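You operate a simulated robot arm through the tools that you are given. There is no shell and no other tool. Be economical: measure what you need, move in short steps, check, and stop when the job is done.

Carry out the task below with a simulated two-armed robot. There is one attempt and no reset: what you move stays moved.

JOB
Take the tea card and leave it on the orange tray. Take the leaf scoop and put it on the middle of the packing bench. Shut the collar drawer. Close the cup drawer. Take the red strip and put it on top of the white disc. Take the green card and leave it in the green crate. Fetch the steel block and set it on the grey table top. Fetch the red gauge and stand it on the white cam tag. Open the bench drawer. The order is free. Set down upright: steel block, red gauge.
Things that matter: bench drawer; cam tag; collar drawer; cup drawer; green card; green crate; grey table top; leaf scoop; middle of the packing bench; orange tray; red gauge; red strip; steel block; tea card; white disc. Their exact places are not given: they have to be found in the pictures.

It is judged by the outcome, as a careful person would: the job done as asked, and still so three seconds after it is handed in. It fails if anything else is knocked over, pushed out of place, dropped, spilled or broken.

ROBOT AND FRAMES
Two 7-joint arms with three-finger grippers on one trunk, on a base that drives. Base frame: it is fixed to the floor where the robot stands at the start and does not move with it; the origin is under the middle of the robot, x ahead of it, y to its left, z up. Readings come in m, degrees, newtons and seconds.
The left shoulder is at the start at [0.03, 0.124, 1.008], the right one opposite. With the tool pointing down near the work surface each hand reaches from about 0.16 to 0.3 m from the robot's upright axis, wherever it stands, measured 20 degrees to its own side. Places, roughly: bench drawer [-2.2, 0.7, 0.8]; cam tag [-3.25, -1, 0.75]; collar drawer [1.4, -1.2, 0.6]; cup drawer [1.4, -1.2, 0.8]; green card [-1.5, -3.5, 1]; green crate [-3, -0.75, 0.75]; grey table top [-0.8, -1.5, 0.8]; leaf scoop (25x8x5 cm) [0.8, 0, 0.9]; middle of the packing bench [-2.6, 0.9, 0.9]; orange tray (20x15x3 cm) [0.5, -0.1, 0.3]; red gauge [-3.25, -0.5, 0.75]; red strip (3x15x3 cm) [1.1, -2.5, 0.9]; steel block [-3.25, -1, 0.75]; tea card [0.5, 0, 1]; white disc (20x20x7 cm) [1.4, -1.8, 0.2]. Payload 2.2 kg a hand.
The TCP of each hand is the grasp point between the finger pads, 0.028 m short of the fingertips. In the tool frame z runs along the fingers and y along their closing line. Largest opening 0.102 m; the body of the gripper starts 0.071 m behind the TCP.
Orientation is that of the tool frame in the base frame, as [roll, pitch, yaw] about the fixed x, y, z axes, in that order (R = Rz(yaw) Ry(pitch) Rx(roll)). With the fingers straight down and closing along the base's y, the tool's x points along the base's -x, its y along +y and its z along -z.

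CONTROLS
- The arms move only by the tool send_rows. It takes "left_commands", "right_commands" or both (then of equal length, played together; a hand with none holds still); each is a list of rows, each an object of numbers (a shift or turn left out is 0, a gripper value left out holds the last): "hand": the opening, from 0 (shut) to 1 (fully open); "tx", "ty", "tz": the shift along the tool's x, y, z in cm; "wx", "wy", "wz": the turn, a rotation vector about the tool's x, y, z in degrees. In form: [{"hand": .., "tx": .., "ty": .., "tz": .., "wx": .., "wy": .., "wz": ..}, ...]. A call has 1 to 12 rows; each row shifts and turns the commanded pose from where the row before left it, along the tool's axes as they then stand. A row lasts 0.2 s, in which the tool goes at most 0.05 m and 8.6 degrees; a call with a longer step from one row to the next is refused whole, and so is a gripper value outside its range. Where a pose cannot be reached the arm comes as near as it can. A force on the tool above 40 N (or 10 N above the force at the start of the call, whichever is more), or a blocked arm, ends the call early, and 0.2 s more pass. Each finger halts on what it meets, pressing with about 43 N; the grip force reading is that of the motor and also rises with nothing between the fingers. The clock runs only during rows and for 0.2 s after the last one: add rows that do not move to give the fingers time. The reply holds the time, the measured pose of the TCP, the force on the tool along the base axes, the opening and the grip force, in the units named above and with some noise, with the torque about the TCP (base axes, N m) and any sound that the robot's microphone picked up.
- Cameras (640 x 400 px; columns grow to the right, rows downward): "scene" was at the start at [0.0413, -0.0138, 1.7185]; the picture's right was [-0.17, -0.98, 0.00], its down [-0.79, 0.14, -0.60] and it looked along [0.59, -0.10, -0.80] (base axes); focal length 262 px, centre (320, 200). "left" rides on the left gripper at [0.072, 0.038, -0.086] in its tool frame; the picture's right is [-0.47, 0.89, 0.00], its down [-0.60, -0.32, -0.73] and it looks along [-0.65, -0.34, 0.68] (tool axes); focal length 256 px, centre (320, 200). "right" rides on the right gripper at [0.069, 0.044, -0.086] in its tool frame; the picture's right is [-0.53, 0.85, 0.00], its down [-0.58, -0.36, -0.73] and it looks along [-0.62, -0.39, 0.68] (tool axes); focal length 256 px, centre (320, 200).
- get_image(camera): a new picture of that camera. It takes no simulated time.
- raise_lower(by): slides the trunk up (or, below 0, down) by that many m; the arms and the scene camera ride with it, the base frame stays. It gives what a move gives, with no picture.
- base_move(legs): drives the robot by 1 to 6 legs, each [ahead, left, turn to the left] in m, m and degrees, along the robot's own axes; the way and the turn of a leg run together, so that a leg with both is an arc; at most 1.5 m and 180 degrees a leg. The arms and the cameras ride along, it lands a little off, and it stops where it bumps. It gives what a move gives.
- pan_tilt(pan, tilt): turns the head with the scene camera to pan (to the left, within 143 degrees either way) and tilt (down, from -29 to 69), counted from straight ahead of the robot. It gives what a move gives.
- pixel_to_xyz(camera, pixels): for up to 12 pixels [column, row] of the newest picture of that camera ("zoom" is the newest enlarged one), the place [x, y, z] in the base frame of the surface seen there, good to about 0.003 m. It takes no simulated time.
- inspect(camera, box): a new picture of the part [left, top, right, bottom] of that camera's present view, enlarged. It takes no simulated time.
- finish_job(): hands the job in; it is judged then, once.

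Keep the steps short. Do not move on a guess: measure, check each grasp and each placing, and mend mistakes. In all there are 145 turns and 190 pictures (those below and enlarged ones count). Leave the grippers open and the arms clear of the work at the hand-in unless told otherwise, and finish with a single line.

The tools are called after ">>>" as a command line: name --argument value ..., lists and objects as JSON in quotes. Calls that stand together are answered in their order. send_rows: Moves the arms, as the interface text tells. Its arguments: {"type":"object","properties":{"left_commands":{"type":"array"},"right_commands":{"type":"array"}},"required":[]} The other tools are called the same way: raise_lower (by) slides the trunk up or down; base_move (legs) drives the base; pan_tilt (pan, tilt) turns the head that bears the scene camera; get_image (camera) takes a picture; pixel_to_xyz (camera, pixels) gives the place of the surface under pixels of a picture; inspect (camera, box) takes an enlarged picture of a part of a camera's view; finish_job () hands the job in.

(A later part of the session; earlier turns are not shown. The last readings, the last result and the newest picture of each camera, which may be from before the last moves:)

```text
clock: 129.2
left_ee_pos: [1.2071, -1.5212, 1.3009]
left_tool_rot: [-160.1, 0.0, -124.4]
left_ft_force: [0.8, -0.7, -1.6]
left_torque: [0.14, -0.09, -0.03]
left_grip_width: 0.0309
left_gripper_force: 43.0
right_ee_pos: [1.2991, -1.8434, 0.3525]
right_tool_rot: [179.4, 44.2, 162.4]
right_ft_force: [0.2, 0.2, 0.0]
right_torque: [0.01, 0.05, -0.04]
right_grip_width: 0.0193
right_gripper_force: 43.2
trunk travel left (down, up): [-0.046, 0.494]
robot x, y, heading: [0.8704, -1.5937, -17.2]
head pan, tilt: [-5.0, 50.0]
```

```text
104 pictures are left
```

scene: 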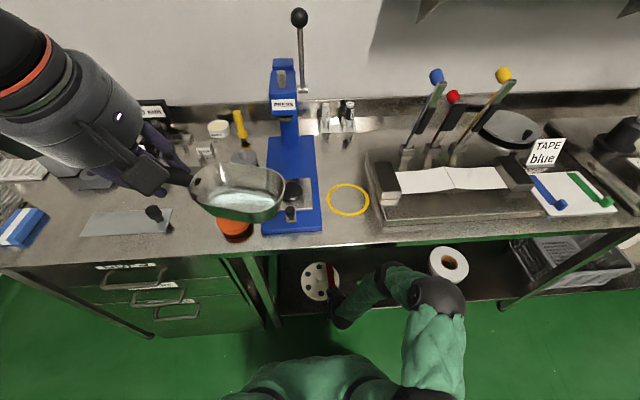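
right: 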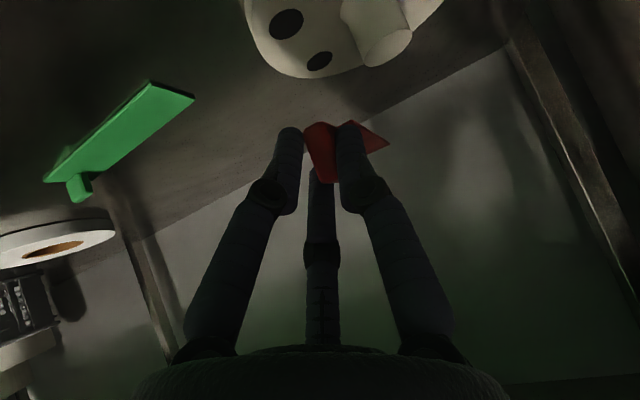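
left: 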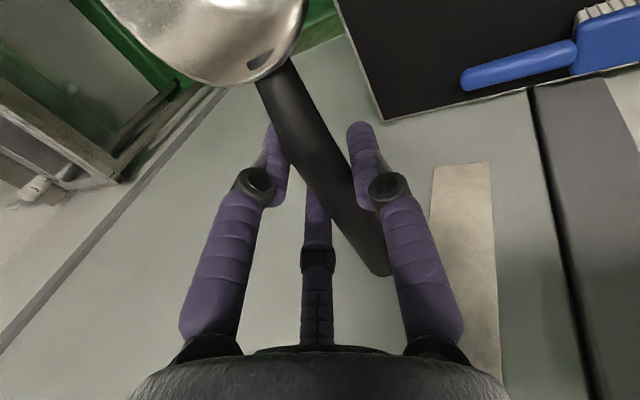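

Next, forward 4.7 cm and down to about 1.5 cm above the disc, with a check before contact.

>>> send_rows --right_commands '[{"tx": -1.7, "tz": 1.63}, {"tx": -1.7, "tz": 1.63}, {"tx": 2.2, "tz": 2.28}, {"tx": 2.2, "tz": 2.28}, {"tx": 2.2, "tz": 2.28}, {}]'

>>> inspect --camera "scene" --box '[280, 235, 400, 335]'

>>> get_image --camera "right"

```text
clock: 130.7
left_ee_pos: [1.2073, -1.5202, 1.3017]
left_tool_rot: [-159.8, 0.0, -124.4]
left_ft_force: [-0.4, 0.1, -0.4]
left_torque: [0.1, -0.08, 0.0]
left_grip_width: 0.0309
left_gripper_force: 43.1
right_ee_pos: [1.3441, -1.8566, 0.2551]
right_tool_rot: [179.4, 44.1, 162.3]
right_ft_force: [-0.1, -0.6, -0.8]
right_torque: [0.0, 0.01, 0.01]
right_grip_width: 0.0193
right_gripper_force: 42.9
trunk travel left (down, up): [-0.046, 0.494]
robot x, y, heading: [0.8718, -1.5936, -17.2]
head pan, tilt: [-5.0, 50.0]
```

```text
4.00 times, centred on (340, 285) of scene
```

zoom: 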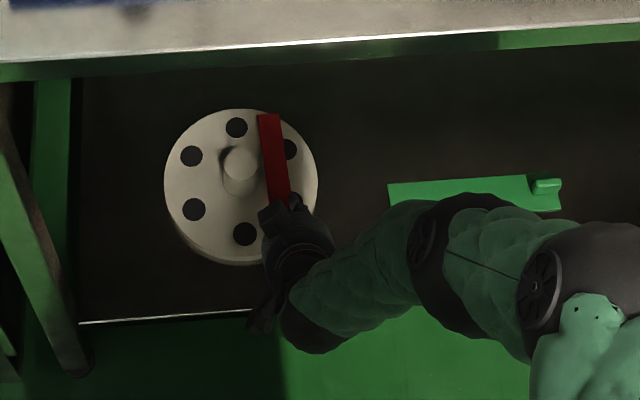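

```text
102 pictures are left
```

right: 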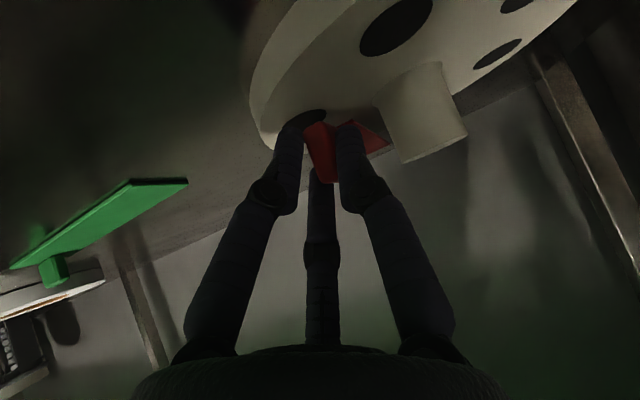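

The strip lies over the disc beside the knob. I'll lower it in small steps to contact.

>>> send_rows --right_commands '[{"tx": 0.42, "tz": 0.43}, {"tx": 0.28, "tz": 0.29}, {"tx": 0.28, "tz": 0.29}, {}]'

>>> inspect --camera "scene" --box '[280, 235, 400, 335]'

```text
clock: 131.7
left_ee_pos: [1.204, -1.5188, 1.3017]
left_tool_rot: [-159.8, 0.1, -124.4]
left_ft_force: [0.6, -0.4, -0.6]
left_torque: [0.09, -0.07, 0.01]
left_grip_width: 0.0311
left_gripper_force: 43.3
right_ee_pos: [1.3445, -1.8576, 0.2444]
right_tool_rot: [179.5, 44.6, 162.5]
right_ft_force: [-7.9, 3.7, 34.0]
right_torque: [-0.15, 0.25, -0.01]
right_grip_width: 0.019
right_gripper_force: 42.4
trunk travel left (down, up): [-0.046, 0.494]
robot x, y, heading: [0.8765, -1.5924, -17.1]
head pan, tilt: [-5.0, 50.0]
```

```text
4.00 times, centred on (340, 285) of scene
```

zoom: 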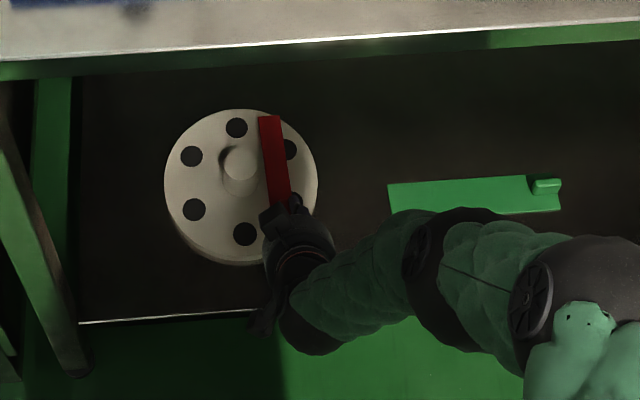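

Contact at 34 N. I'll ease up 2 mm, open, and retreat along the fingers.

>>> send_rows --right_commands '[{"tx": -0.2, "tz": -0.2}, {"hand": 0.4}, {}, {}, {"tz": -2.5}, {"tz": -3.5}, {"tz": -3.5}, {}]'

>>> inspect --camera "scene" --box '[280, 235, 400, 335]'

>>> get_image --camera "right"

```text
clock: 133.4
left_ee_pos: [1.2051, -1.5204, 1.3011]
left_tool_rot: [-159.8, 0.0, -124.5]
left_ft_force: [0.9, -0.5, -0.8]
left_torque: [0.09, -0.06, 0.01]
left_grip_width: 0.031
left_gripper_force: 42.9
right_ee_pos: [1.2801, -1.8366, 0.311]
right_tool_rot: [179.5, 44.2, 162.4]
right_ft_force: [0.1, -0.2, 0.7]
right_torque: [0.0, 0.03, 0.01]
right_grip_width: 0.0408
right_gripper_force: 0.0
trunk travel left (down, up): [-0.046, 0.494]
robot x, y, heading: [0.8712, -1.5943, -17.3]
head pan, tilt: [-5.0, 50.0]
```

```text
4.00 times, centred on (340, 285) of scene
```

zoom: 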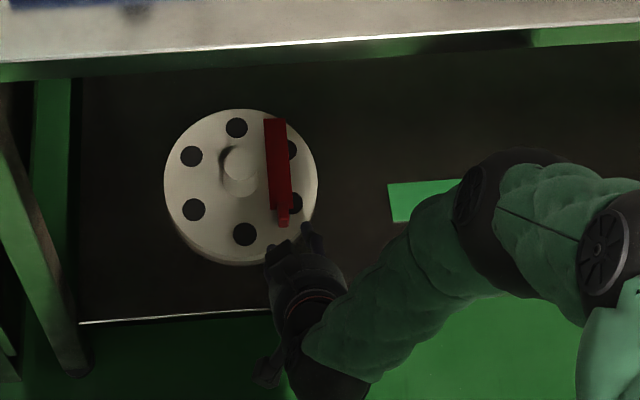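

```text
99 pictures are left
```

right: 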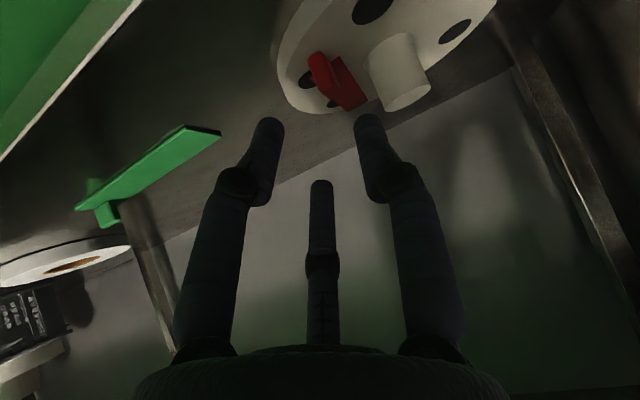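

The red strip rests on the disc with its tab free. I'll back out 0.5 m, raise the hand and trunk, then turn toward the -y wall and drive toward the green card area.

>>> base_move --legs '[[-0.5, 0, 0]]'

>>> send_rows --right_commands '[{"tx": -2.9, "tz": -3.0}, {"tx": -2.9, "tz": -3.0}, {"tx": -2.9, "tz": -3.0}, {"tx": -2.9, "tz": -3.0}, {"tx": -2.9, "tz": -3.0}, {"tx": -2.9, "tz": -3.0}, {"tx": -2.9, "tz": -3.0}, {"tx": -2.9, "tz": -3.0}, {"tx": -2.9, "tz": -3.0}, {"tx": -2.9, "tz": -3.0}, {"tx": -2.9, "tz": -3.0}, {"tx": -2.9, "tz": -3.0}]'

>>> raise_lower --by 0.2

>>> base_move --legs '[[0, 0, -72.7], [1.05, 0, 0], [0, -1.2, 0]]'

>>> pan_tilt --pan -20 --tilt 35

>>> get_image --camera "scene"

```text
clock: 136.3
left_ee_pos: [0.7485, -1.3793, 1.3014]
left_tool_rot: [-160.0, 0.1, -125.4]
left_ft_force: [-1.1, 0.4, -1.8]
left_torque: [0.11, -0.11, 0.0]
left_grip_width: 0.0309
left_gripper_force: 43.2
right_ee_pos: [0.819, -1.6974, 0.3104]
right_tool_rot: [179.5, 44.3, 161.5]
right_ft_force: [0.0, 0.0, -0.2]
right_torque: [0.0, 0.03, 0.0]
right_grip_width: 0.0406
right_gripper_force: 0.0
trunk travel left (down, up): [-0.046, 0.494]
robot x, y, heading: [0.4162, -1.4461, -18.1]
head pan, tilt: [-5.0, 50.0]
```

```text
clock: 138.9
left_ee_pos: [0.7477, -1.3795, 1.301]
left_tool_rot: [-159.9, 0.0, -125.2]
left_ft_force: [0.2, -0.1, -1.8]
left_torque: [0.1, -0.11, 0.0]
left_grip_width: 0.0311
left_gripper_force: 42.8
right_ee_pos: [0.8114, -1.7012, 0.8109]
right_tool_rot: [179.4, 44.2, 161.5]
right_ft_force: [0.1, -0.4, 0.0]
right_torque: [-0.01, -0.02, 0.02]
right_grip_width: 0.0406
right_gripper_force: 0.0
trunk travel left (down, up): [-0.046, 0.494]
robot x, y, heading: [0.4122, -1.4485, -18.5]
head pan, tilt: [-5.0, 50.0]
```

```text
clock: 141.1
left_ee_pos: [0.7481, -1.38, 1.5]
left_tool_rot: [-159.9, 0.0, -125.3]
left_ft_force: [0.0, 0.1, -1.4]
left_torque: [0.12, -0.09, 0.02]
left_grip_width: 0.0309
left_gripper_force: 42.7
right_ee_pos: [0.8116, -1.7011, 1.0094]
right_tool_rot: [179.4, 44.2, 161.4]
right_ft_force: [-0.4, 0.3, 0.3]
right_torque: [0.03, -0.02, -0.01]
right_grip_width: 0.0409
right_gripper_force: 0.0
trunk travel left (down, up): [-0.246, 0.294]
robot x, y, heading: [0.4152, -1.4466, -18.3]
head pan, tilt: [-5.0, 50.0]
```

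```text
clock: 155.4
left_ee_pos: [-0.6619, -2.7524, 1.5014]
left_tool_rot: [-159.9, 0.0, 158.8]
left_ft_force: [0.1, 0.0, -1.3]
left_torque: [-0.04, -0.11, -0.01]
left_grip_width: 0.0307
left_gripper_force: 42.8
right_ee_pos: [-0.9586, -2.8927, 1.0102]
right_tool_rot: [179.4, 44.2, 85.7]
right_ft_force: [0.0, -0.5, -0.8]
right_torque: [0.01, -0.04, 0.01]
right_grip_width: 0.0408
right_gripper_force: 0.0
trunk travel left (down, up): [-0.246, 0.294]
robot x, y, heading: [-0.8109, -2.4448, -93.7]
head pan, tilt: [-5.0, 50.0]
```

```text
clock: 156.1
left_ee_pos: [-0.6613, -2.7523, 1.5016]
left_tool_rot: [-159.8, 0.0, 158.9]
left_ft_force: [-0.3, 0.6, -1.2]
left_torque: [-0.08, -0.12, 0.0]
left_grip_width: 0.0309
left_gripper_force: 43.0
right_ee_pos: [-0.9589, -2.8931, 1.0091]
right_tool_rot: [179.4, 44.1, 85.7]
right_ft_force: [0.0, -0.1, -0.2]
right_torque: [0.0, 0.01, 0.01]
right_grip_width: 0.0409
right_gripper_force: 0.0
trunk travel left (down, up): [-0.246, 0.294]
robot x, y, heading: [-0.8117, -2.4468, -94.0]
head pan, tilt: [-20.0, 35.0]
```

```text
98 pictures are left
```

scene: 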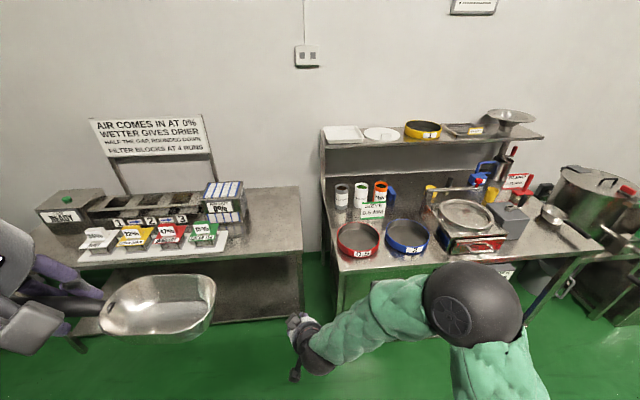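

Candidates for the green card are the sign at (372,210) and the card at (207,233). I'll enlarge and measure them.

>>> inspect --camera "scene" --box '[325, 165, 425, 260]'

>>> inspect --camera "scene" --box '[60, 175, 260, 275]'

>>> pixel_to_xyz --camera "scene" --pixels '[[362, 204], [384, 204], [372, 210], [372, 217], [207, 230], [207, 238], [350, 258], [330, 250], [372, 224], [355, 235], [405, 238], [340, 195]]'

```text
4.21 times, centred on (375, 212) of scene
```

zoom: 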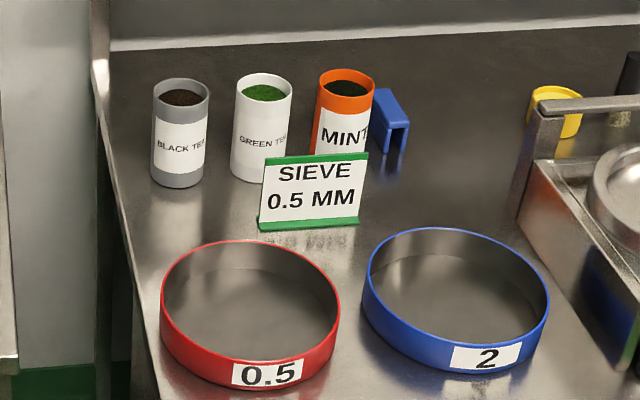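

```text
3.20 times, centred on (160, 225) of scene
```

zoom: 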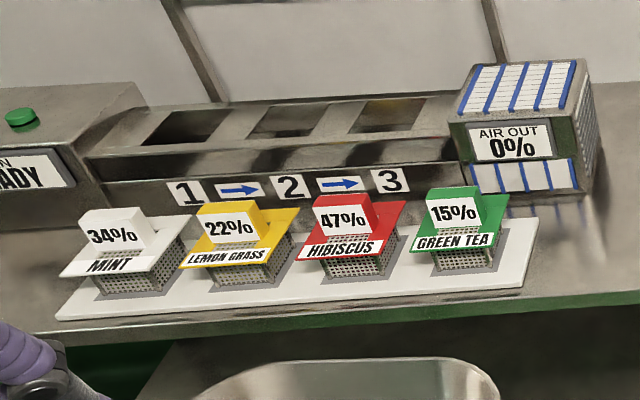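

```text
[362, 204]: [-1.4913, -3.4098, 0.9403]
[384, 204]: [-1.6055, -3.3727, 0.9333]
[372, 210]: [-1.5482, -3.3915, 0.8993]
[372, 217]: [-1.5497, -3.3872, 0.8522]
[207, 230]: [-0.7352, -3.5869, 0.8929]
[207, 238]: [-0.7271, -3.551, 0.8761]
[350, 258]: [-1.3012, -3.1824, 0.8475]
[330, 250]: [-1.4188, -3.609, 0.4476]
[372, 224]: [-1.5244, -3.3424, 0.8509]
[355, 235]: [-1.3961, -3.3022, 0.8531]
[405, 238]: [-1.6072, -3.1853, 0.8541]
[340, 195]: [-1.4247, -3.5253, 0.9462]
```

The green card is the green-edged sign at (-1.55,-3.39), about 12 cm wide and 10 cm tall, facing a little to +x. I'll square up to it (heading -108°) and drive nearer.

>>> base_move --legs '[[0, 0, -14], [0.4, -0.29, 0]]'

>>> pan_tilt --pan -10 --tilt 50

>>> get_image --camera "scene"

>>> inspect --camera "scene" --box '[230, 100, 430, 230]'

```text
clock: 159.9
left_ee_pos: [-1.1449, -3.0771, 1.5013]
left_tool_rot: [-159.9, 0.0, 143.9]
left_ft_force: [-0.9, 0.0, -2.6]
left_torque: [-0.12, -0.11, 0.0]
left_grip_width: 0.0306
left_gripper_force: 42.8
right_ee_pos: [-1.4682, -3.1356, 1.0103]
right_tool_rot: [179.4, 44.1, 70.8]
right_ft_force: [-0.3, 0.4, 0.1]
right_torque: [-0.01, -0.02, -0.03]
right_grip_width: 0.0408
right_gripper_force: 0.0
trunk travel left (down, up): [-0.246, 0.294]
robot x, y, heading: [-1.2078, -2.7433, -108.9]
head pan, tilt: [-20.0, 35.0]
```

```text
clock: 160.7
left_ee_pos: [-1.1448, -3.0762, 1.5019]
left_tool_rot: [-159.9, 0.0, 144.0]
left_ft_force: [-0.5, 0.1, -1.6]
left_torque: [-0.07, -0.08, 0.02]
left_grip_width: 0.0309
left_gripper_force: 43.4
right_ee_pos: [-1.4668, -3.1356, 1.0095]
right_tool_rot: [179.3, 44.2, 70.8]
right_ft_force: [0.8, 0.1, 0.6]
right_torque: [0.01, -0.05, 0.03]
right_grip_width: 0.0407
right_gripper_force: 0.1
trunk travel left (down, up): [-0.246, 0.294]
robot x, y, heading: [-1.2117, -2.738, -108.8]
head pan, tilt: [-10.0, 50.0]
```

```text
95 pictures are left
```

scene: 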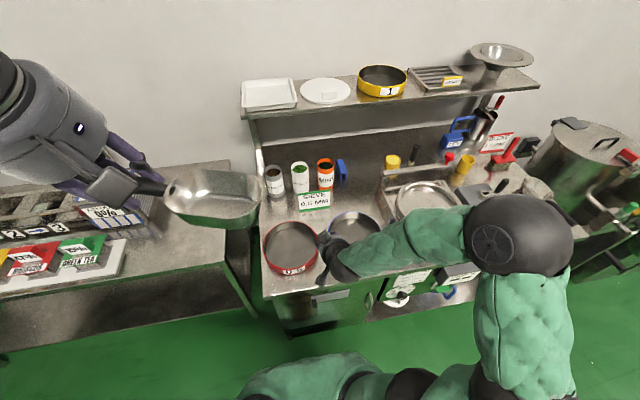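

```text
3.08 times, centred on (330, 165) of scene
```

zoom: 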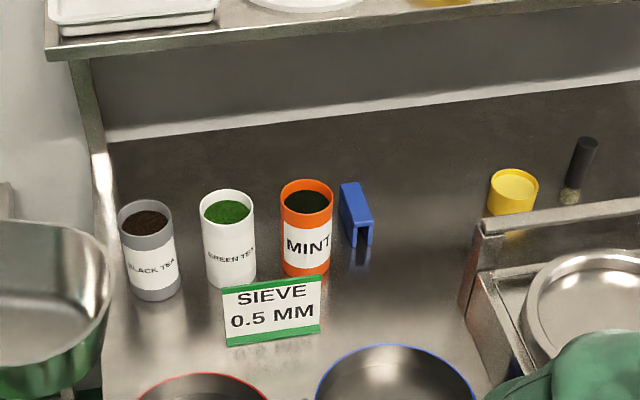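

I'll measure the card's corners, the cups, and the shelf's front edge for clearance.

>>> pixel_to_xyz --camera "zoom" --pixels '[[225, 292], [318, 279], [320, 328], [228, 342], [272, 285], [272, 310], [232, 255], [305, 240], [300, 180], [150, 50], [400, 22], [600, 5]]'

>>> inspect --camera "scene" --box '[285, 170, 345, 225]'

```text
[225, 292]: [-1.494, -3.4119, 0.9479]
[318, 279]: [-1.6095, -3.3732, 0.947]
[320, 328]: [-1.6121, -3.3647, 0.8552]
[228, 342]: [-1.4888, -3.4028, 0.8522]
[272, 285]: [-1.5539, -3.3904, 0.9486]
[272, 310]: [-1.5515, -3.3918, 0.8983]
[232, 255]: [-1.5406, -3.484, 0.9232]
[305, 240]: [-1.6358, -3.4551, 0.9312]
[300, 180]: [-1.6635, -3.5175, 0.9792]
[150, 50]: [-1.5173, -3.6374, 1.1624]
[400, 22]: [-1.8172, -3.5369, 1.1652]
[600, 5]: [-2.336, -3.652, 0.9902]
```

```text
7.27 times, centred on (315, 198) of scene
```

zoom: 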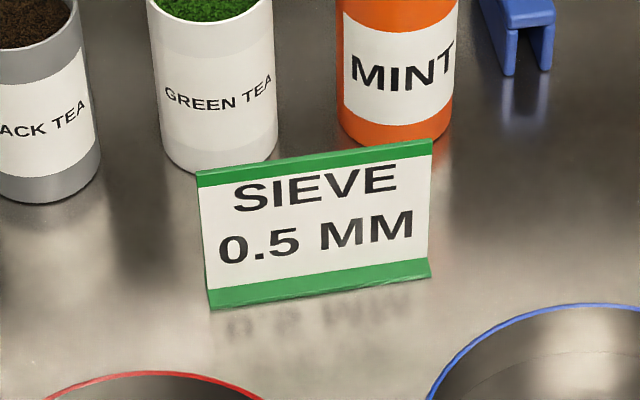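

The card top is at z=0.948, centre (-1.552,-3.391), with cups 8.5 cm behind it, so I keep the small opening. I'll raise the trunk 10 cm, then turn the hand to point straight down and close across the card.

>>> raise_lower --by 0.1

>>> send_rows --right_commands '[{"wy": 7.35}, {"wy": 7.35}, {"wy": 7.35}, {"wy": 7.35}, {"wy": 7.35}, {"wy": 7.35}, {"wz": -8.2}, {"wz": -8.2}, {"wz": -8.2}, {"wz": -8.2}, {"wz": -8.2}, {"wz": -8.2}]'

>>> send_rows --right_commands '[{"wz": -8.2}, {"wz": -8.2}, {"wz": -8.2}, {"wz": -8.2}, {"wz": -8.2}, {"tz": 4}, {"tz": 4}, {"tz": 2.5}, {"ty": -4.5}, {"ty": -4.5}, {"ty": -4.5}, {}]'

>>> get_image --camera "scene"

```text
clock: 162.0
left_ee_pos: [-1.1454, -3.0752, 1.6009]
left_tool_rot: [-159.9, 0.1, 144.0]
left_ft_force: [-0.3, -0.1, -1.6]
left_torque: [-0.09, -0.06, 0.03]
left_grip_width: 0.031
left_gripper_force: 43.0
right_ee_pos: [-1.4677, -3.1348, 1.1096]
right_tool_rot: [179.5, 44.2, 70.8]
right_ft_force: [-0.5, 0.6, 0.6]
right_torque: [0.02, 0.03, 0.01]
right_grip_width: 0.0408
right_gripper_force: 0.0
trunk travel left (down, up): [-0.346, 0.194]
robot x, y, heading: [-1.2141, -2.7418, -109.1]
head pan, tilt: [-10.0, 50.0]
```

```text
clock: 164.6
left_ee_pos: [-1.1454, -3.0762, 1.6016]
left_tool_rot: [-159.8, 0.0, 143.9]
left_ft_force: [0.0, -0.5, -1.7]
left_torque: [-0.09, -0.07, -0.02]
left_grip_width: 0.0309
left_gripper_force: 42.7
right_ee_pos: [-1.4264, -3.0965, 1.0439]
right_tool_rot: [179.9, 0.4, 115.0]
right_ft_force: [0.5, 0.2, -0.7]
right_torque: [0.01, 0.02, -0.01]
right_grip_width: 0.0409
right_gripper_force: 0.0
right hand out of reach, approached as far as the arm can: row 10, 11, 12
trunk travel left (down, up): [-0.346, 0.194]
robot x, y, heading: [-1.2113, -2.7353, -109.1]
head pan, tilt: [-10.0, 50.0]
```

```text
clock: 166.6
left_ee_pos: [-1.1449, -3.076, 1.6005]
left_tool_rot: [-160.0, 0.0, 144.0]
left_ft_force: [-0.5, -0.2, -1.6]
left_torque: [-0.04, -0.12, 0.04]
left_grip_width: 0.0308
left_gripper_force: 43.0
right_ee_pos: [-1.3961, -3.0606, 0.8523]
right_tool_rot: [178.5, 0.7, 156.6]
right_ft_force: [6.1, 8.5, 8.2]
right_torque: [-0.16, -0.16, 0.33]
right_grip_width: 0.0389
right_gripper_force: 0.0
right hand out of reach, approached as far as the arm can: row 1, 2, 3, 4, 5
trunk travel left (down, up): [-0.346, 0.194]
robot x, y, heading: [-1.2125, -2.7407, -109.0]
head pan, tilt: [-10.0, 50.0]
stopped in row 9 (right hand): the force on the tool passed its limit at 96 N (the readings are from after the stop); the commanded pose is now the measured one
```

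```text
92 pictures are left
```

scene: 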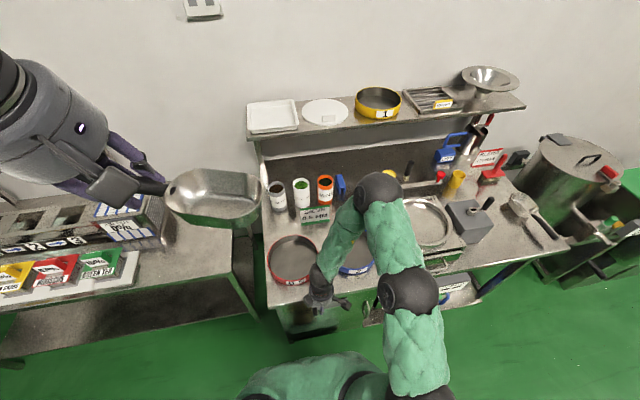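

The turn was out of reach in that posture, and the hand sank to the table edge and touched it. I'll lift straight up and look closely.

>>> send_rows --right_commands '[{"tz": -2}, {"tz": -4}, {"tz": -4}, {"tz": -4}, {"tz": -4}, {}]'

>>> get_image --camera "scene"

>>> get_image --camera "right"

```text
clock: 168.0
left_ee_pos: [-1.1462, -3.0765, 1.5999]
left_tool_rot: [-159.9, 0.0, 144.0]
left_ft_force: [-0.3, 0.5, -1.3]
left_torque: [-0.06, -0.11, -0.02]
left_grip_width: 0.0309
left_gripper_force: 42.6
right_ee_pos: [-1.3865, -3.0323, 0.9603]
right_tool_rot: [178.7, 0.6, 156.4]
right_ft_force: [-0.4, 1.1, -0.1]
right_torque: [0.01, -0.02, 0.01]
right_grip_width: 0.0407
right_gripper_force: 0.0
right hand out of reach, approached as far as the arm can: row 3, 4, 5
trunk travel left (down, up): [-0.346, 0.194]
robot x, y, heading: [-1.2113, -2.7405, -109.0]
head pan, tilt: [-10.0, 50.0]
```

```text
91 pictures are left
```

scene: 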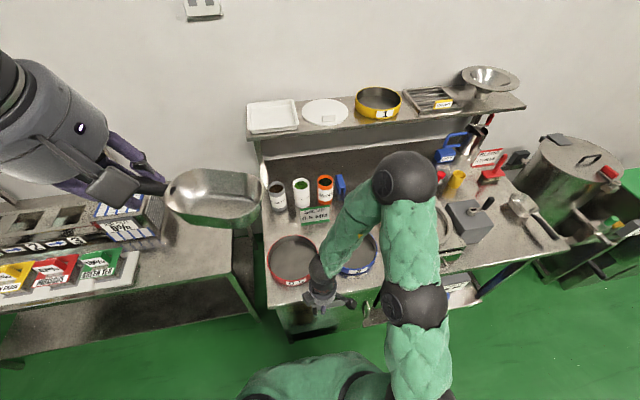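

```text
90 pictures are left
```

right: 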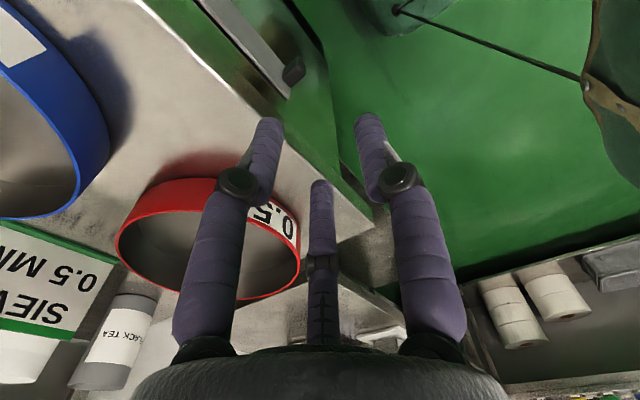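

Everything still stands. The hand was just too close to the body, and moving outward should unfold the arm. I'll correct the yaw by 5° and move out over the table, rising to z≈1.01.

>>> send_rows --right_commands '[{"wz": -4.8}, {"ty": -4, "tx": 0.5, "tz": -1}, {"ty": -4, "tx": 0.5, "tz": -1}, {"ty": -4, "tx": 0.5, "tz": -1}, {"ty": -4, "tx": 0.5, "tz": -1}, {"ty": -4, "tx": 0.5, "tz": -1}, {}]'

>>> get_image --camera "scene"

```text
clock: 169.6
left_ee_pos: [-1.1455, -3.0757, 1.6002]
left_tool_rot: [-160.0, -0.1, 144.0]
left_ft_force: [-0.7, 0.6, -1.0]
left_torque: [-0.07, -0.1, -0.03]
left_grip_width: 0.0306
left_gripper_force: 42.8
right_ee_pos: [-1.3981, -3.0473, 0.9263]
right_tool_rot: [178.8, 0.6, 161.2]
right_ft_force: [0.6, -0.3, 0.5]
right_torque: [0.03, -0.01, 0.01]
right_grip_width: 0.0408
right_gripper_force: 0.1
right hand out of reach, approached as far as the arm can: row 1, 2, 3, 4, 5, 6
trunk travel left (down, up): [-0.346, 0.194]
robot x, y, heading: [-1.2115, -2.7393, -109.0]
head pan, tilt: [-10.0, 50.0]
```

```text
89 pictures are left
```

scene: 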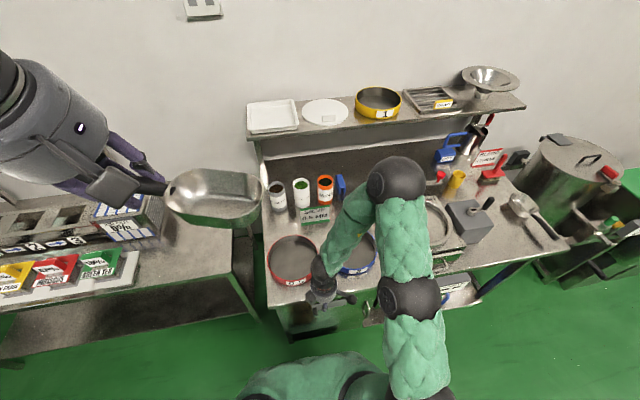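

The arm is stuck in a folded posture at this yaw. I'll raise the trunk for safety, turn the yaw back toward neutral so the arm can unfold, and recheck.

>>> raise_lower --by 0.1

>>> send_rows --right_commands '[{"wz": 8.2}, {"wz": 8.2}, {"wz": 8.2}, {"wz": 8.2}, {"wz": 8.2}, {"wz": 8.2}, {"wz": 8.2}, {"wz": 8.2}]'

>>> get_image --camera "scene"

```text
clock: 170.9
left_ee_pos: [-1.1452, -3.0752, 1.7012]
left_tool_rot: [-160.0, 0.0, 144.0]
left_ft_force: [-0.2, -0.3, -1.3]
left_torque: [-0.11, -0.08, 0.02]
left_grip_width: 0.0311
left_gripper_force: 43.1
right_ee_pos: [-1.3971, -3.0477, 1.0257]
right_tool_rot: [178.9, 0.7, 161.2]
right_ft_force: [0.2, -0.7, -0.3]
right_torque: [0.01, -0.02, 0.01]
right_grip_width: 0.041
right_gripper_force: 0.1
trunk travel left (down, up): [-0.446, 0.094]
robot x, y, heading: [-1.2106, -2.7393, -108.7]
head pan, tilt: [-10.0, 50.0]
```

```text
clock: 172.7
left_ee_pos: [-1.1454, -3.0755, 1.701]
left_tool_rot: [-160.0, 0.0, 144.0]
left_ft_force: [-0.1, -1.0, -0.9]
left_torque: [-0.08, -0.1, 0.0]
left_grip_width: 0.0307
left_gripper_force: 43.1
right_ee_pos: [-1.3979, -3.0471, 1.026]
right_tool_rot: [178.9, -0.8, 95.6]
right_ft_force: [-0.3, 0.7, 0.3]
right_torque: [-0.04, 0.01, 0.03]
right_grip_width: 0.041
right_gripper_force: 0.1
trunk travel left (down, up): [-0.446, 0.094]
robot x, y, heading: [-1.2104, -2.7392, -108.9]
head pan, tilt: [-10.0, 50.0]
```

```text
88 pictures are left
```

scene: 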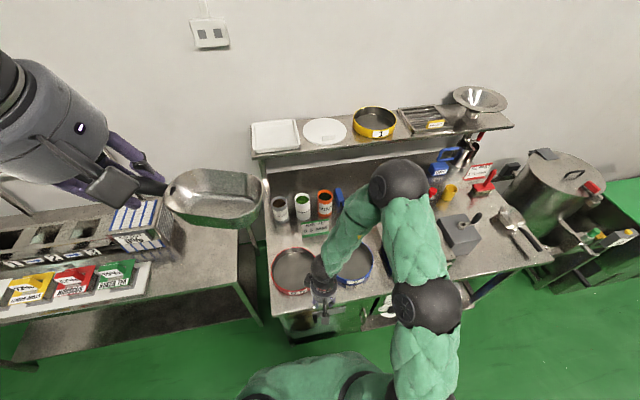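

The yaw is free again. I'll move outward at this yaw first to unfold the arm.

>>> send_rows --right_commands '[{"tx": -3.7, "ty": -2.1}, {"tx": -3.7, "ty": -2.1}, {"tx": -3.7, "ty": -2.1}, {"tx": -3.7, "ty": -2.1}, {"tx": -3.7, "ty": -2.1}, {"tx": -3.7, "ty": -2.1}, {}]'

>>> get_image --camera "scene"

```text
clock: 174.3
left_ee_pos: [-1.1456, -3.0756, 1.702]
left_tool_rot: [-160.0, 0.1, 144.1]
left_ft_force: [-0.1, -0.3, -1.2]
left_torque: [-0.13, -0.09, 0.01]
left_grip_width: 0.0311
left_gripper_force: 42.9
right_ee_pos: [-1.4894, -3.2613, 1.0183]
right_tool_rot: [179.0, -0.7, 95.5]
right_ft_force: [0.4, -0.1, 0.0]
right_torque: [-0.02, -0.01, 0.03]
right_grip_width: 0.0407
right_gripper_force: 0.1
right hand out of reach, approached as far as the arm can: row 6
trunk travel left (down, up): [-0.446, 0.094]
robot x, y, heading: [-1.211, -2.7405, -109.2]
head pan, tilt: [-10.0, 50.0]
```

```text
87 pictures are left
```

scene: 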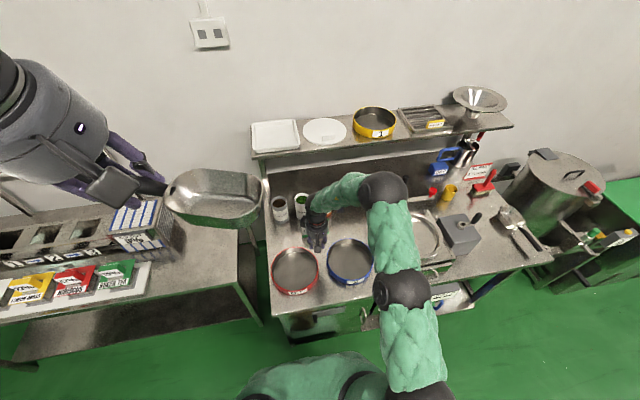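

It reaches outward now, but I'll use the mirror image of the posture that reached far with the left arm. That means turning the yaw the other way, by about 114°, here in the clear.

>>> send_rows --right_commands '[{"wz": 8.2, "tx": 2}, {"wz": 8.2}, {"wz": 8.2}, {"wz": 8.2}, {"wz": 8.2}, {"wz": 8.2}, {"wz": 8.2}, {"wz": 8.2}, {"wz": 8.2}, {"wz": 8.2}, {"wz": 8.2}, {"wz": 8.2}]'

>>> get_image --camera "scene"

```text
clock: 176.9
left_ee_pos: [-1.1453, -3.0765, 1.7007]
left_tool_rot: [-160.0, 0.0, 144.0]
left_ft_force: [0.4, -0.4, -2.1]
left_torque: [-0.09, -0.07, -0.05]
left_grip_width: 0.0307
left_gripper_force: 42.8
right_ee_pos: [-1.491, -3.2406, 1.0159]
right_tool_rot: [-179.1, -0.9, -2.9]
right_ft_force: [-0.9, -0.4, 0.6]
right_torque: [-0.01, 0.02, 0.01]
right_grip_width: 0.0408
right_gripper_force: 0.1
trunk travel left (down, up): [-0.446, 0.094]
robot x, y, heading: [-1.2092, -2.7426, -108.9]
head pan, tilt: [-10.0, 50.0]
```

```text
86 pictures are left
```

scene: 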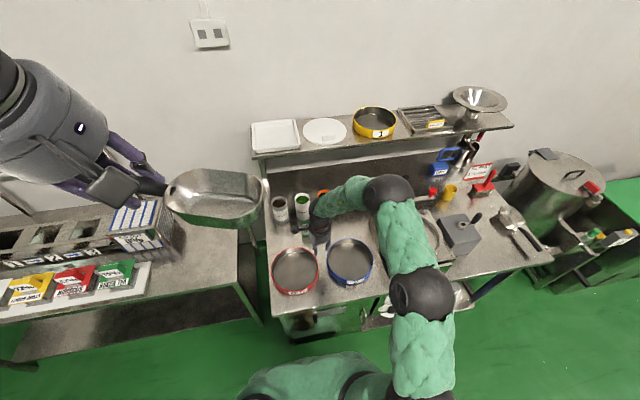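

The turn works. I'll check the elbow ball's place relative to the shelf before going further, finish the yaw, and move 10 cm forward.

>>> pixel_to_xyz --camera "scene" --pixels '[[388, 180], [375, 190], [345, 185], [400, 200], [322, 205], [400, 140], [330, 150]]'

>>> send_rows --right_commands '[{"wz": 7.95}, {"wz": 7.95}, {"ty": 3.3, "tx": -0.3}, {"ty": 3.3, "tx": -0.3}, {"ty": 3.3, "tx": -0.3}, {}]'

>>> get_image --camera "scene"

>>> get_image --camera "right"

```text
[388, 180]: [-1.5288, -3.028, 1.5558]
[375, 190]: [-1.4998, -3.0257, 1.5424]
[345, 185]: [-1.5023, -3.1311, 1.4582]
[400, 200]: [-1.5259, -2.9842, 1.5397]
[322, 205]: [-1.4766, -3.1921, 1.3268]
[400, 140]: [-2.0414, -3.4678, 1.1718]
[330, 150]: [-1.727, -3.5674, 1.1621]
```

```text
clock: 178.3
left_ee_pos: [-1.1449, -3.0753, 1.7]
left_tool_rot: [-160.1, -0.1, 144.0]
left_ft_force: [0.1, 0.2, -1.1]
left_torque: [-0.1, -0.09, -0.01]
left_grip_width: 0.0309
left_gripper_force: 43.0
right_ee_pos: [-1.53, -3.3283, 1.0147]
right_tool_rot: [-178.9, -0.7, -18.7]
right_ft_force: [0.1, -0.1, 0.3]
right_torque: [-0.02, 0.0, 0.02]
right_grip_width: 0.0409
right_gripper_force: 0.1
trunk travel left (down, up): [-0.446, 0.094]
robot x, y, heading: [-1.2141, -2.7429, -109.1]
head pan, tilt: [-10.0, 50.0]
```

```text
85 pictures are left
```

scene: 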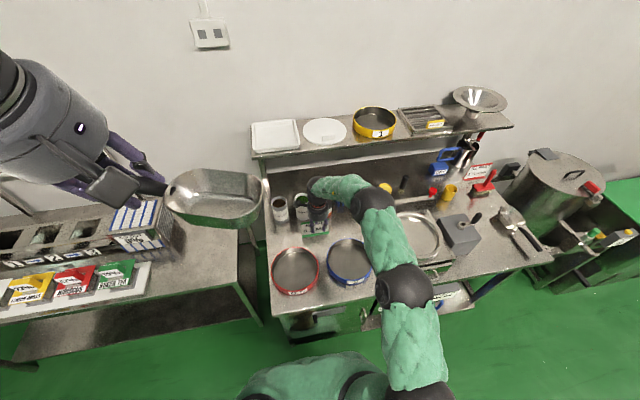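

```text
84 pictures are left
```

right: 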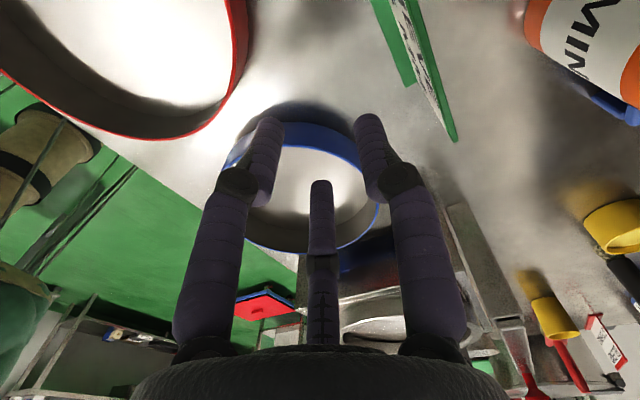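

I'll check the card edge position from the right camera.

>>> pixel_to_xyz --camera "right" --pixels '[[405, 25], [418, 60], [432, 95], [452, 135], [440, 100], [425, 60]]'

>>> inspect --camera "right" --box '[360, 0, 480, 150]'

```text
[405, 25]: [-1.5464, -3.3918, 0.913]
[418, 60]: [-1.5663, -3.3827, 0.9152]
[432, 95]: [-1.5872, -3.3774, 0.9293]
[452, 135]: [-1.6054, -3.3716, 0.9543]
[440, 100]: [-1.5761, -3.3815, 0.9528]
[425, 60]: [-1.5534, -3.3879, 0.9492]
```

```text
2.67 times, centred on (420, 75) of right
```

zoom: 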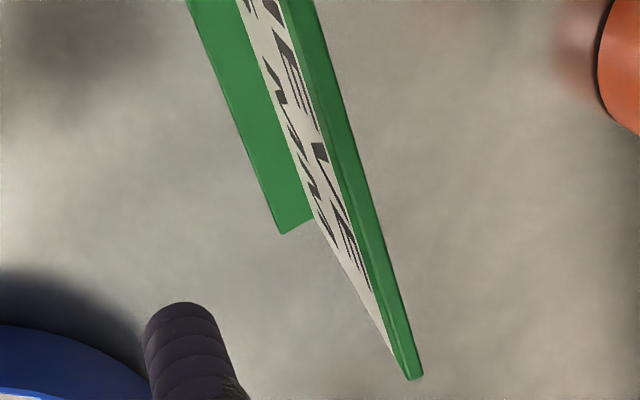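

I'll centre over the card (+6.7 cm), descend 8 cm, and close.

>>> send_rows --right_commands '[{"ty": 3.4, "tx": -0.3}, {"ty": 3.3}, {}, {"tz": 3}, {"tz": 3}, {"tz": 2}, {"hand": 0}, {}, {}]'

>>> get_image --camera "right"

```text
clock: 180.3
left_ee_pos: [-1.1454, -3.076, 1.7004]
left_tool_rot: [-160.0, 0.0, 144.0]
left_ft_force: [-0.7, -1.5, -1.1]
left_torque: [-0.06, -0.08, 0.01]
left_grip_width: 0.0311
left_gripper_force: 42.8
right_ee_pos: [-1.5506, -3.3836, 0.9322]
right_tool_rot: [-178.9, -0.6, -18.6]
right_ft_force: [1.0, 0.0, -0.1]
right_torque: [0.01, 0.02, -0.06]
right_grip_width: 0.006
right_gripper_force: 33.6
right hand out of reach, approached as far as the arm can: row 6
trunk travel left (down, up): [-0.446, 0.094]
robot x, y, heading: [-1.2072, -2.7441, -108.7]
head pan, tilt: [-10.0, 50.0]
```

```text
82 pictures are left
```

right: 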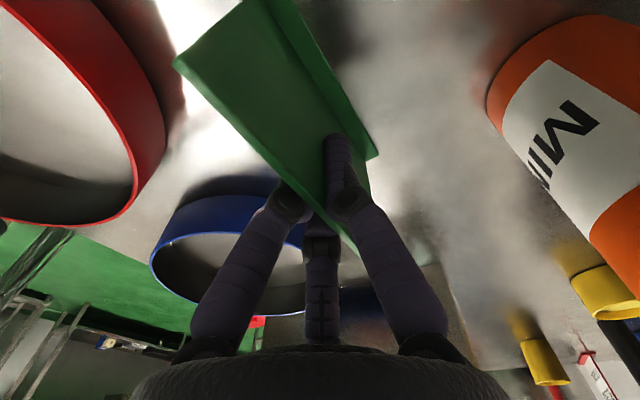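

Gripped at 6 mm with 34 N. I'll lift and check.

>>> send_rows --right_commands '[{"tz": -2}, {"tz": -4}, {"tz": -4}, {"tz": -4}, {}]'

>>> get_image --camera "right"

>>> get_image --camera "scene"

```text
clock: 181.5
left_ee_pos: [-1.1456, -3.0764, 1.7008]
left_tool_rot: [-160.0, 0.0, 144.1]
left_ft_force: [0.5, 0.8, -1.0]
left_torque: [-0.08, -0.12, -0.01]
left_grip_width: 0.031
left_gripper_force: 43.5
right_ee_pos: [-1.5541, -3.3933, 1.074]
right_tool_rot: [-178.8, -0.7, -18.7]
right_ft_force: [-0.2, -0.3, -0.9]
right_torque: [0.0, 0.0, 0.01]
right_grip_width: 0.0061
right_gripper_force: 33.3
trunk travel left (down, up): [-0.446, 0.094]
robot x, y, heading: [-1.2089, -2.7381, -109.0]
head pan, tilt: [-10.0, 50.0]
```

```text
81 pictures are left
```

right: 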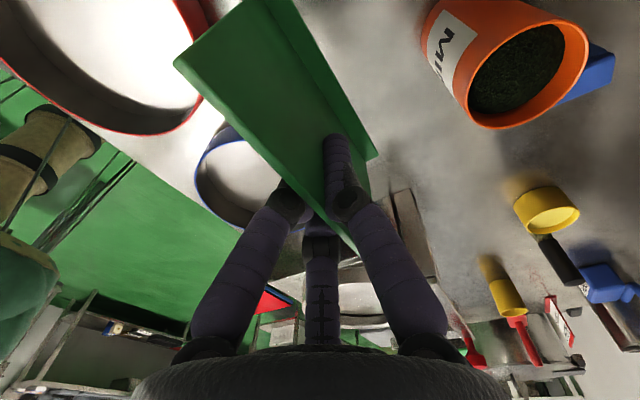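

```text
80 pictures are left
```

scene: 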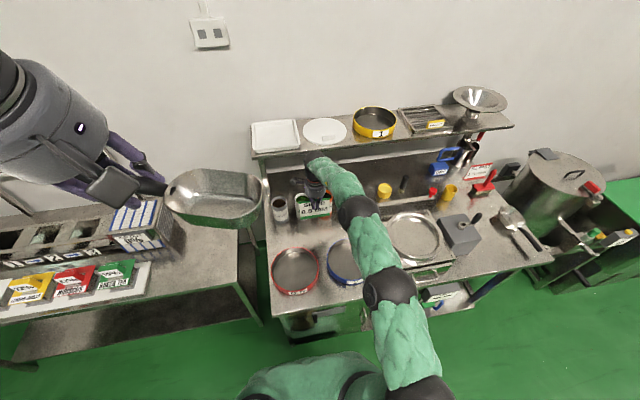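

The green card is held clear. I'll retract the hand, back off, turn toward the crate area and look.

>>> send_rows --right_commands '[{"ty": -4}, {"ty": -4}, {"ty": -4}, {"ty": -4}]'

>>> base_move --legs '[[-0.5, 0, 0], [0, 0, -110], [0.7, 0, 0]]'

>>> pan_tilt --pan 0 --tilt 38

>>> get_image --camera "scene"

```text
clock: 182.5
left_ee_pos: [-1.1452, -3.0742, 1.7016]
left_tool_rot: [-159.9, -0.1, 144.0]
left_ft_force: [0.9, 0.3, -1.0]
left_torque: [-0.12, -0.1, -0.01]
left_grip_width: 0.0309
left_gripper_force: 43.0
right_ee_pos: [-1.5001, -3.234, 1.0742]
right_tool_rot: [-179.1, -0.6, -18.6]
right_ft_force: [0.3, -0.3, -0.2]
right_torque: [-0.04, 0.0, -0.02]
right_grip_width: 0.0059
right_gripper_force: 33.4
trunk travel left (down, up): [-0.446, 0.094]
robot x, y, heading: [-1.2099, -2.7406, -108.8]
head pan, tilt: [-10.0, 50.0]
```

```text
clock: 193.5
left_ee_pos: [-1.9306, -1.7699, 1.7014]
left_tool_rot: [-159.9, 0.0, 33.5]
left_ft_force: [0.1, 0.1, -0.8]
left_torque: [-0.05, 0.09, -0.03]
left_grip_width: 0.0309
left_gripper_force: 42.8
right_ee_pos: [-1.9562, -1.3799, 1.0728]
right_tool_rot: [-178.9, -0.6, -129.2]
right_ft_force: [0.5, 0.2, 0.1]
right_torque: [-0.03, -0.03, -0.02]
right_grip_width: 0.0058
right_gripper_force: 33.2
trunk travel left (down, up): [-0.446, 0.094]
robot x, y, heading: [-1.594, -1.8264, 140.5]
head pan, tilt: [-10.0, 50.0]
```

```text
clock: 194.2
left_ee_pos: [-1.9311, -1.7711, 1.7013]
left_tool_rot: [-159.9, -0.1, 33.5]
left_ft_force: [0.7, -0.1, -1.2]
left_torque: [-0.04, 0.11, 0.01]
left_grip_width: 0.0309
left_gripper_force: 42.8
right_ee_pos: [-1.9564, -1.3815, 1.0737]
right_tool_rot: [-178.9, -0.6, -129.1]
right_ft_force: [-0.4, -0.1, -0.5]
right_torque: [0.03, -0.01, -0.02]
right_grip_width: 0.0059
right_gripper_force: 33.8
trunk travel left (down, up): [-0.446, 0.094]
robot x, y, heading: [-1.5987, -1.8248, 140.4]
head pan, tilt: [0.0, 38.0]
```

```text
79 pictures are left
```

scene: 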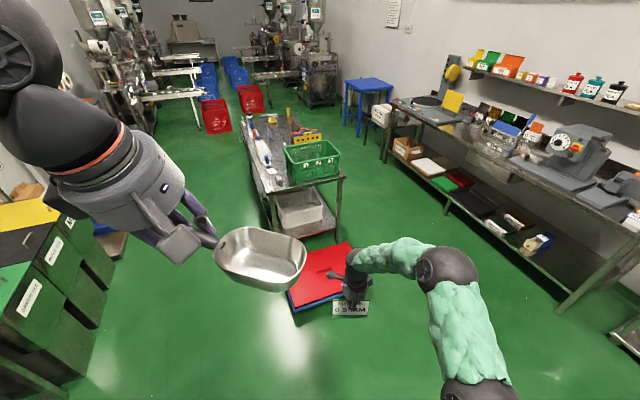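

I can see the trolley table with the green crate at (312,160), and the packing bench at the right wall. I'll enlarge and measure the trolley's contents.

>>> inspect --camera "scene" --box '[235, 95, 355, 200]'

>>> pixel_to_xyz --camera "scene" --pixels '[[286, 152], [338, 153], [312, 165], [292, 180], [265, 190], [342, 177], [245, 118], [300, 118], [290, 305], [352, 245], [263, 165], [312, 183]]'

```text
3.81 times, centred on (295, 148) of scene
```

zoom: 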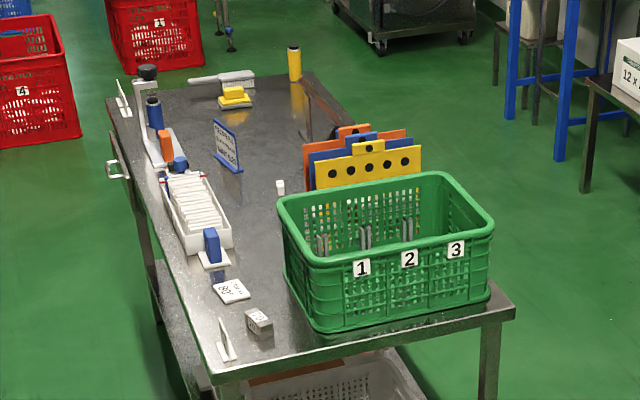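

```text
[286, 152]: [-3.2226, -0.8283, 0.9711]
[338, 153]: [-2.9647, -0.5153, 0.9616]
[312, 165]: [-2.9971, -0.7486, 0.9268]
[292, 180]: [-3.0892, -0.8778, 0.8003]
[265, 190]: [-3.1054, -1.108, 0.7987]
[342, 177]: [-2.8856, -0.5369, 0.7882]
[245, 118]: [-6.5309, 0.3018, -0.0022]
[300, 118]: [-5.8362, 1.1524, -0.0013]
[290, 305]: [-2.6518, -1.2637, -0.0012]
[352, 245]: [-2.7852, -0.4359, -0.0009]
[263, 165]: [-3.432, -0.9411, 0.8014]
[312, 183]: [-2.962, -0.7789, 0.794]
```

The table top is at z=0.80. The block and tags are near its left-front corner and the crate is at right-front. A red dolly on the floor blocks the short end, so I'll come in from the left side, facing heading 69°.

>>> base_move --legs '[[0, 0, -71.4], [-0.24, 0.77, 0], [-0.24, 0.77, 0]]'

>>> pan_tilt --pan -5 --tilt 50

>>> get_image --camera "scene"

```text
clock: 205.6
left_ee_pos: [-3.2884, -1.4111, 1.7017]
left_tool_rot: [-160.1, 0.0, -37.6]
left_ft_force: [0.6, -0.2, -2.3]
left_torque: [0.06, 0.08, -0.01]
left_grip_width: 0.0308
left_gripper_force: 43.4
right_ee_pos: [-2.9279, -1.2596, 1.0728]
right_tool_rot: [-178.9, -0.6, 159.8]
right_ft_force: [-0.4, -0.7, -0.3]
right_torque: [0.0, -0.03, -0.02]
right_grip_width: 0.006
right_gripper_force: 33.1
trunk travel left (down, up): [-0.446, 0.094]
robot x, y, heading: [-3.2333, -1.7487, 69.8]
head pan, tilt: [0.0, 38.0]
```

```text
clock: 206.4
left_ee_pos: [-3.2885, -1.4117, 1.7005]
left_tool_rot: [-160.0, -0.1, -37.5]
left_ft_force: [-0.2, 0.3, -0.9]
left_torque: [0.07, 0.07, -0.02]
left_grip_width: 0.0307
left_gripper_force: 43.0
right_ee_pos: [-2.9285, -1.2615, 1.0741]
right_tool_rot: [-178.8, -0.6, 159.8]
right_ft_force: [-0.8, 0.7, 0.3]
right_torque: [0.01, -0.01, 0.02]
right_grip_width: 0.0059
right_gripper_force: 33.2
trunk travel left (down, up): [-0.446, 0.094]
robot x, y, heading: [-3.229, -1.7493, 69.4]
head pan, tilt: [-5.0, 50.0]
```

```text
77 pictures are left
```

scene: 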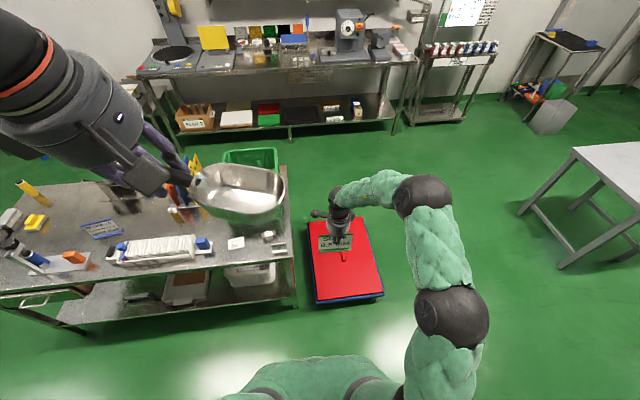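

I'll enlarge the near-end of the table and measure its contents.

>>> inspect --camera "scene" --box '[0, 180, 130, 290]'

>>> inspect --camera "scene" --box '[100, 140, 310, 290]'

>>> pixel_to_xyz --camera "zoom" --pixels '[[435, 312], [505, 288], [540, 322], [525, 280], [525, 325], [320, 310], [390, 55], [540, 40], [450, 80], [250, 150], [590, 355], [60, 385]]'

```text
3.64 times, centred on (65, 235) of scene
```

zoom: 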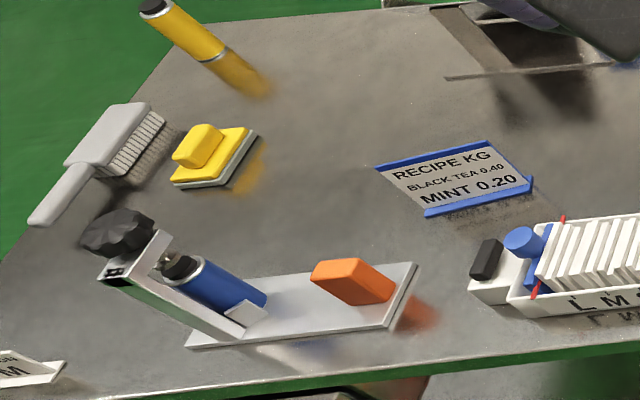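

```text
2.67 times, centred on (205, 215) of scene
```

zoom: 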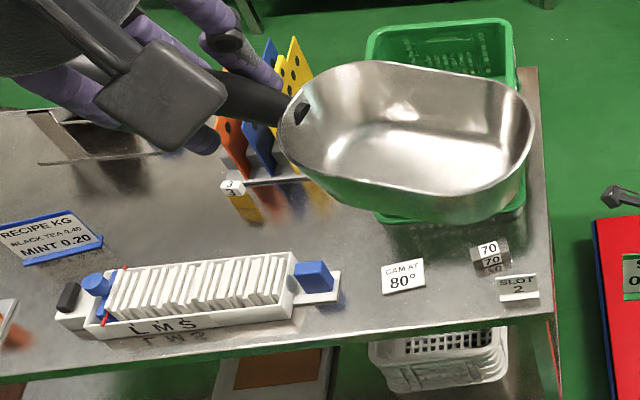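

```text
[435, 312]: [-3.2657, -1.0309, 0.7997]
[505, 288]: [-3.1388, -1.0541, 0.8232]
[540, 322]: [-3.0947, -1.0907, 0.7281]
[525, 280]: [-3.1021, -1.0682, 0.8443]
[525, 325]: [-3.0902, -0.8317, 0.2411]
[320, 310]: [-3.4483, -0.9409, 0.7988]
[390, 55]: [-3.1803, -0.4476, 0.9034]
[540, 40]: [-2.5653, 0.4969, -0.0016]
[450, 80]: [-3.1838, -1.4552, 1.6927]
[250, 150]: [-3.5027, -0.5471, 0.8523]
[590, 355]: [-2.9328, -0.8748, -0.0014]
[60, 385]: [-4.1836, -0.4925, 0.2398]
```

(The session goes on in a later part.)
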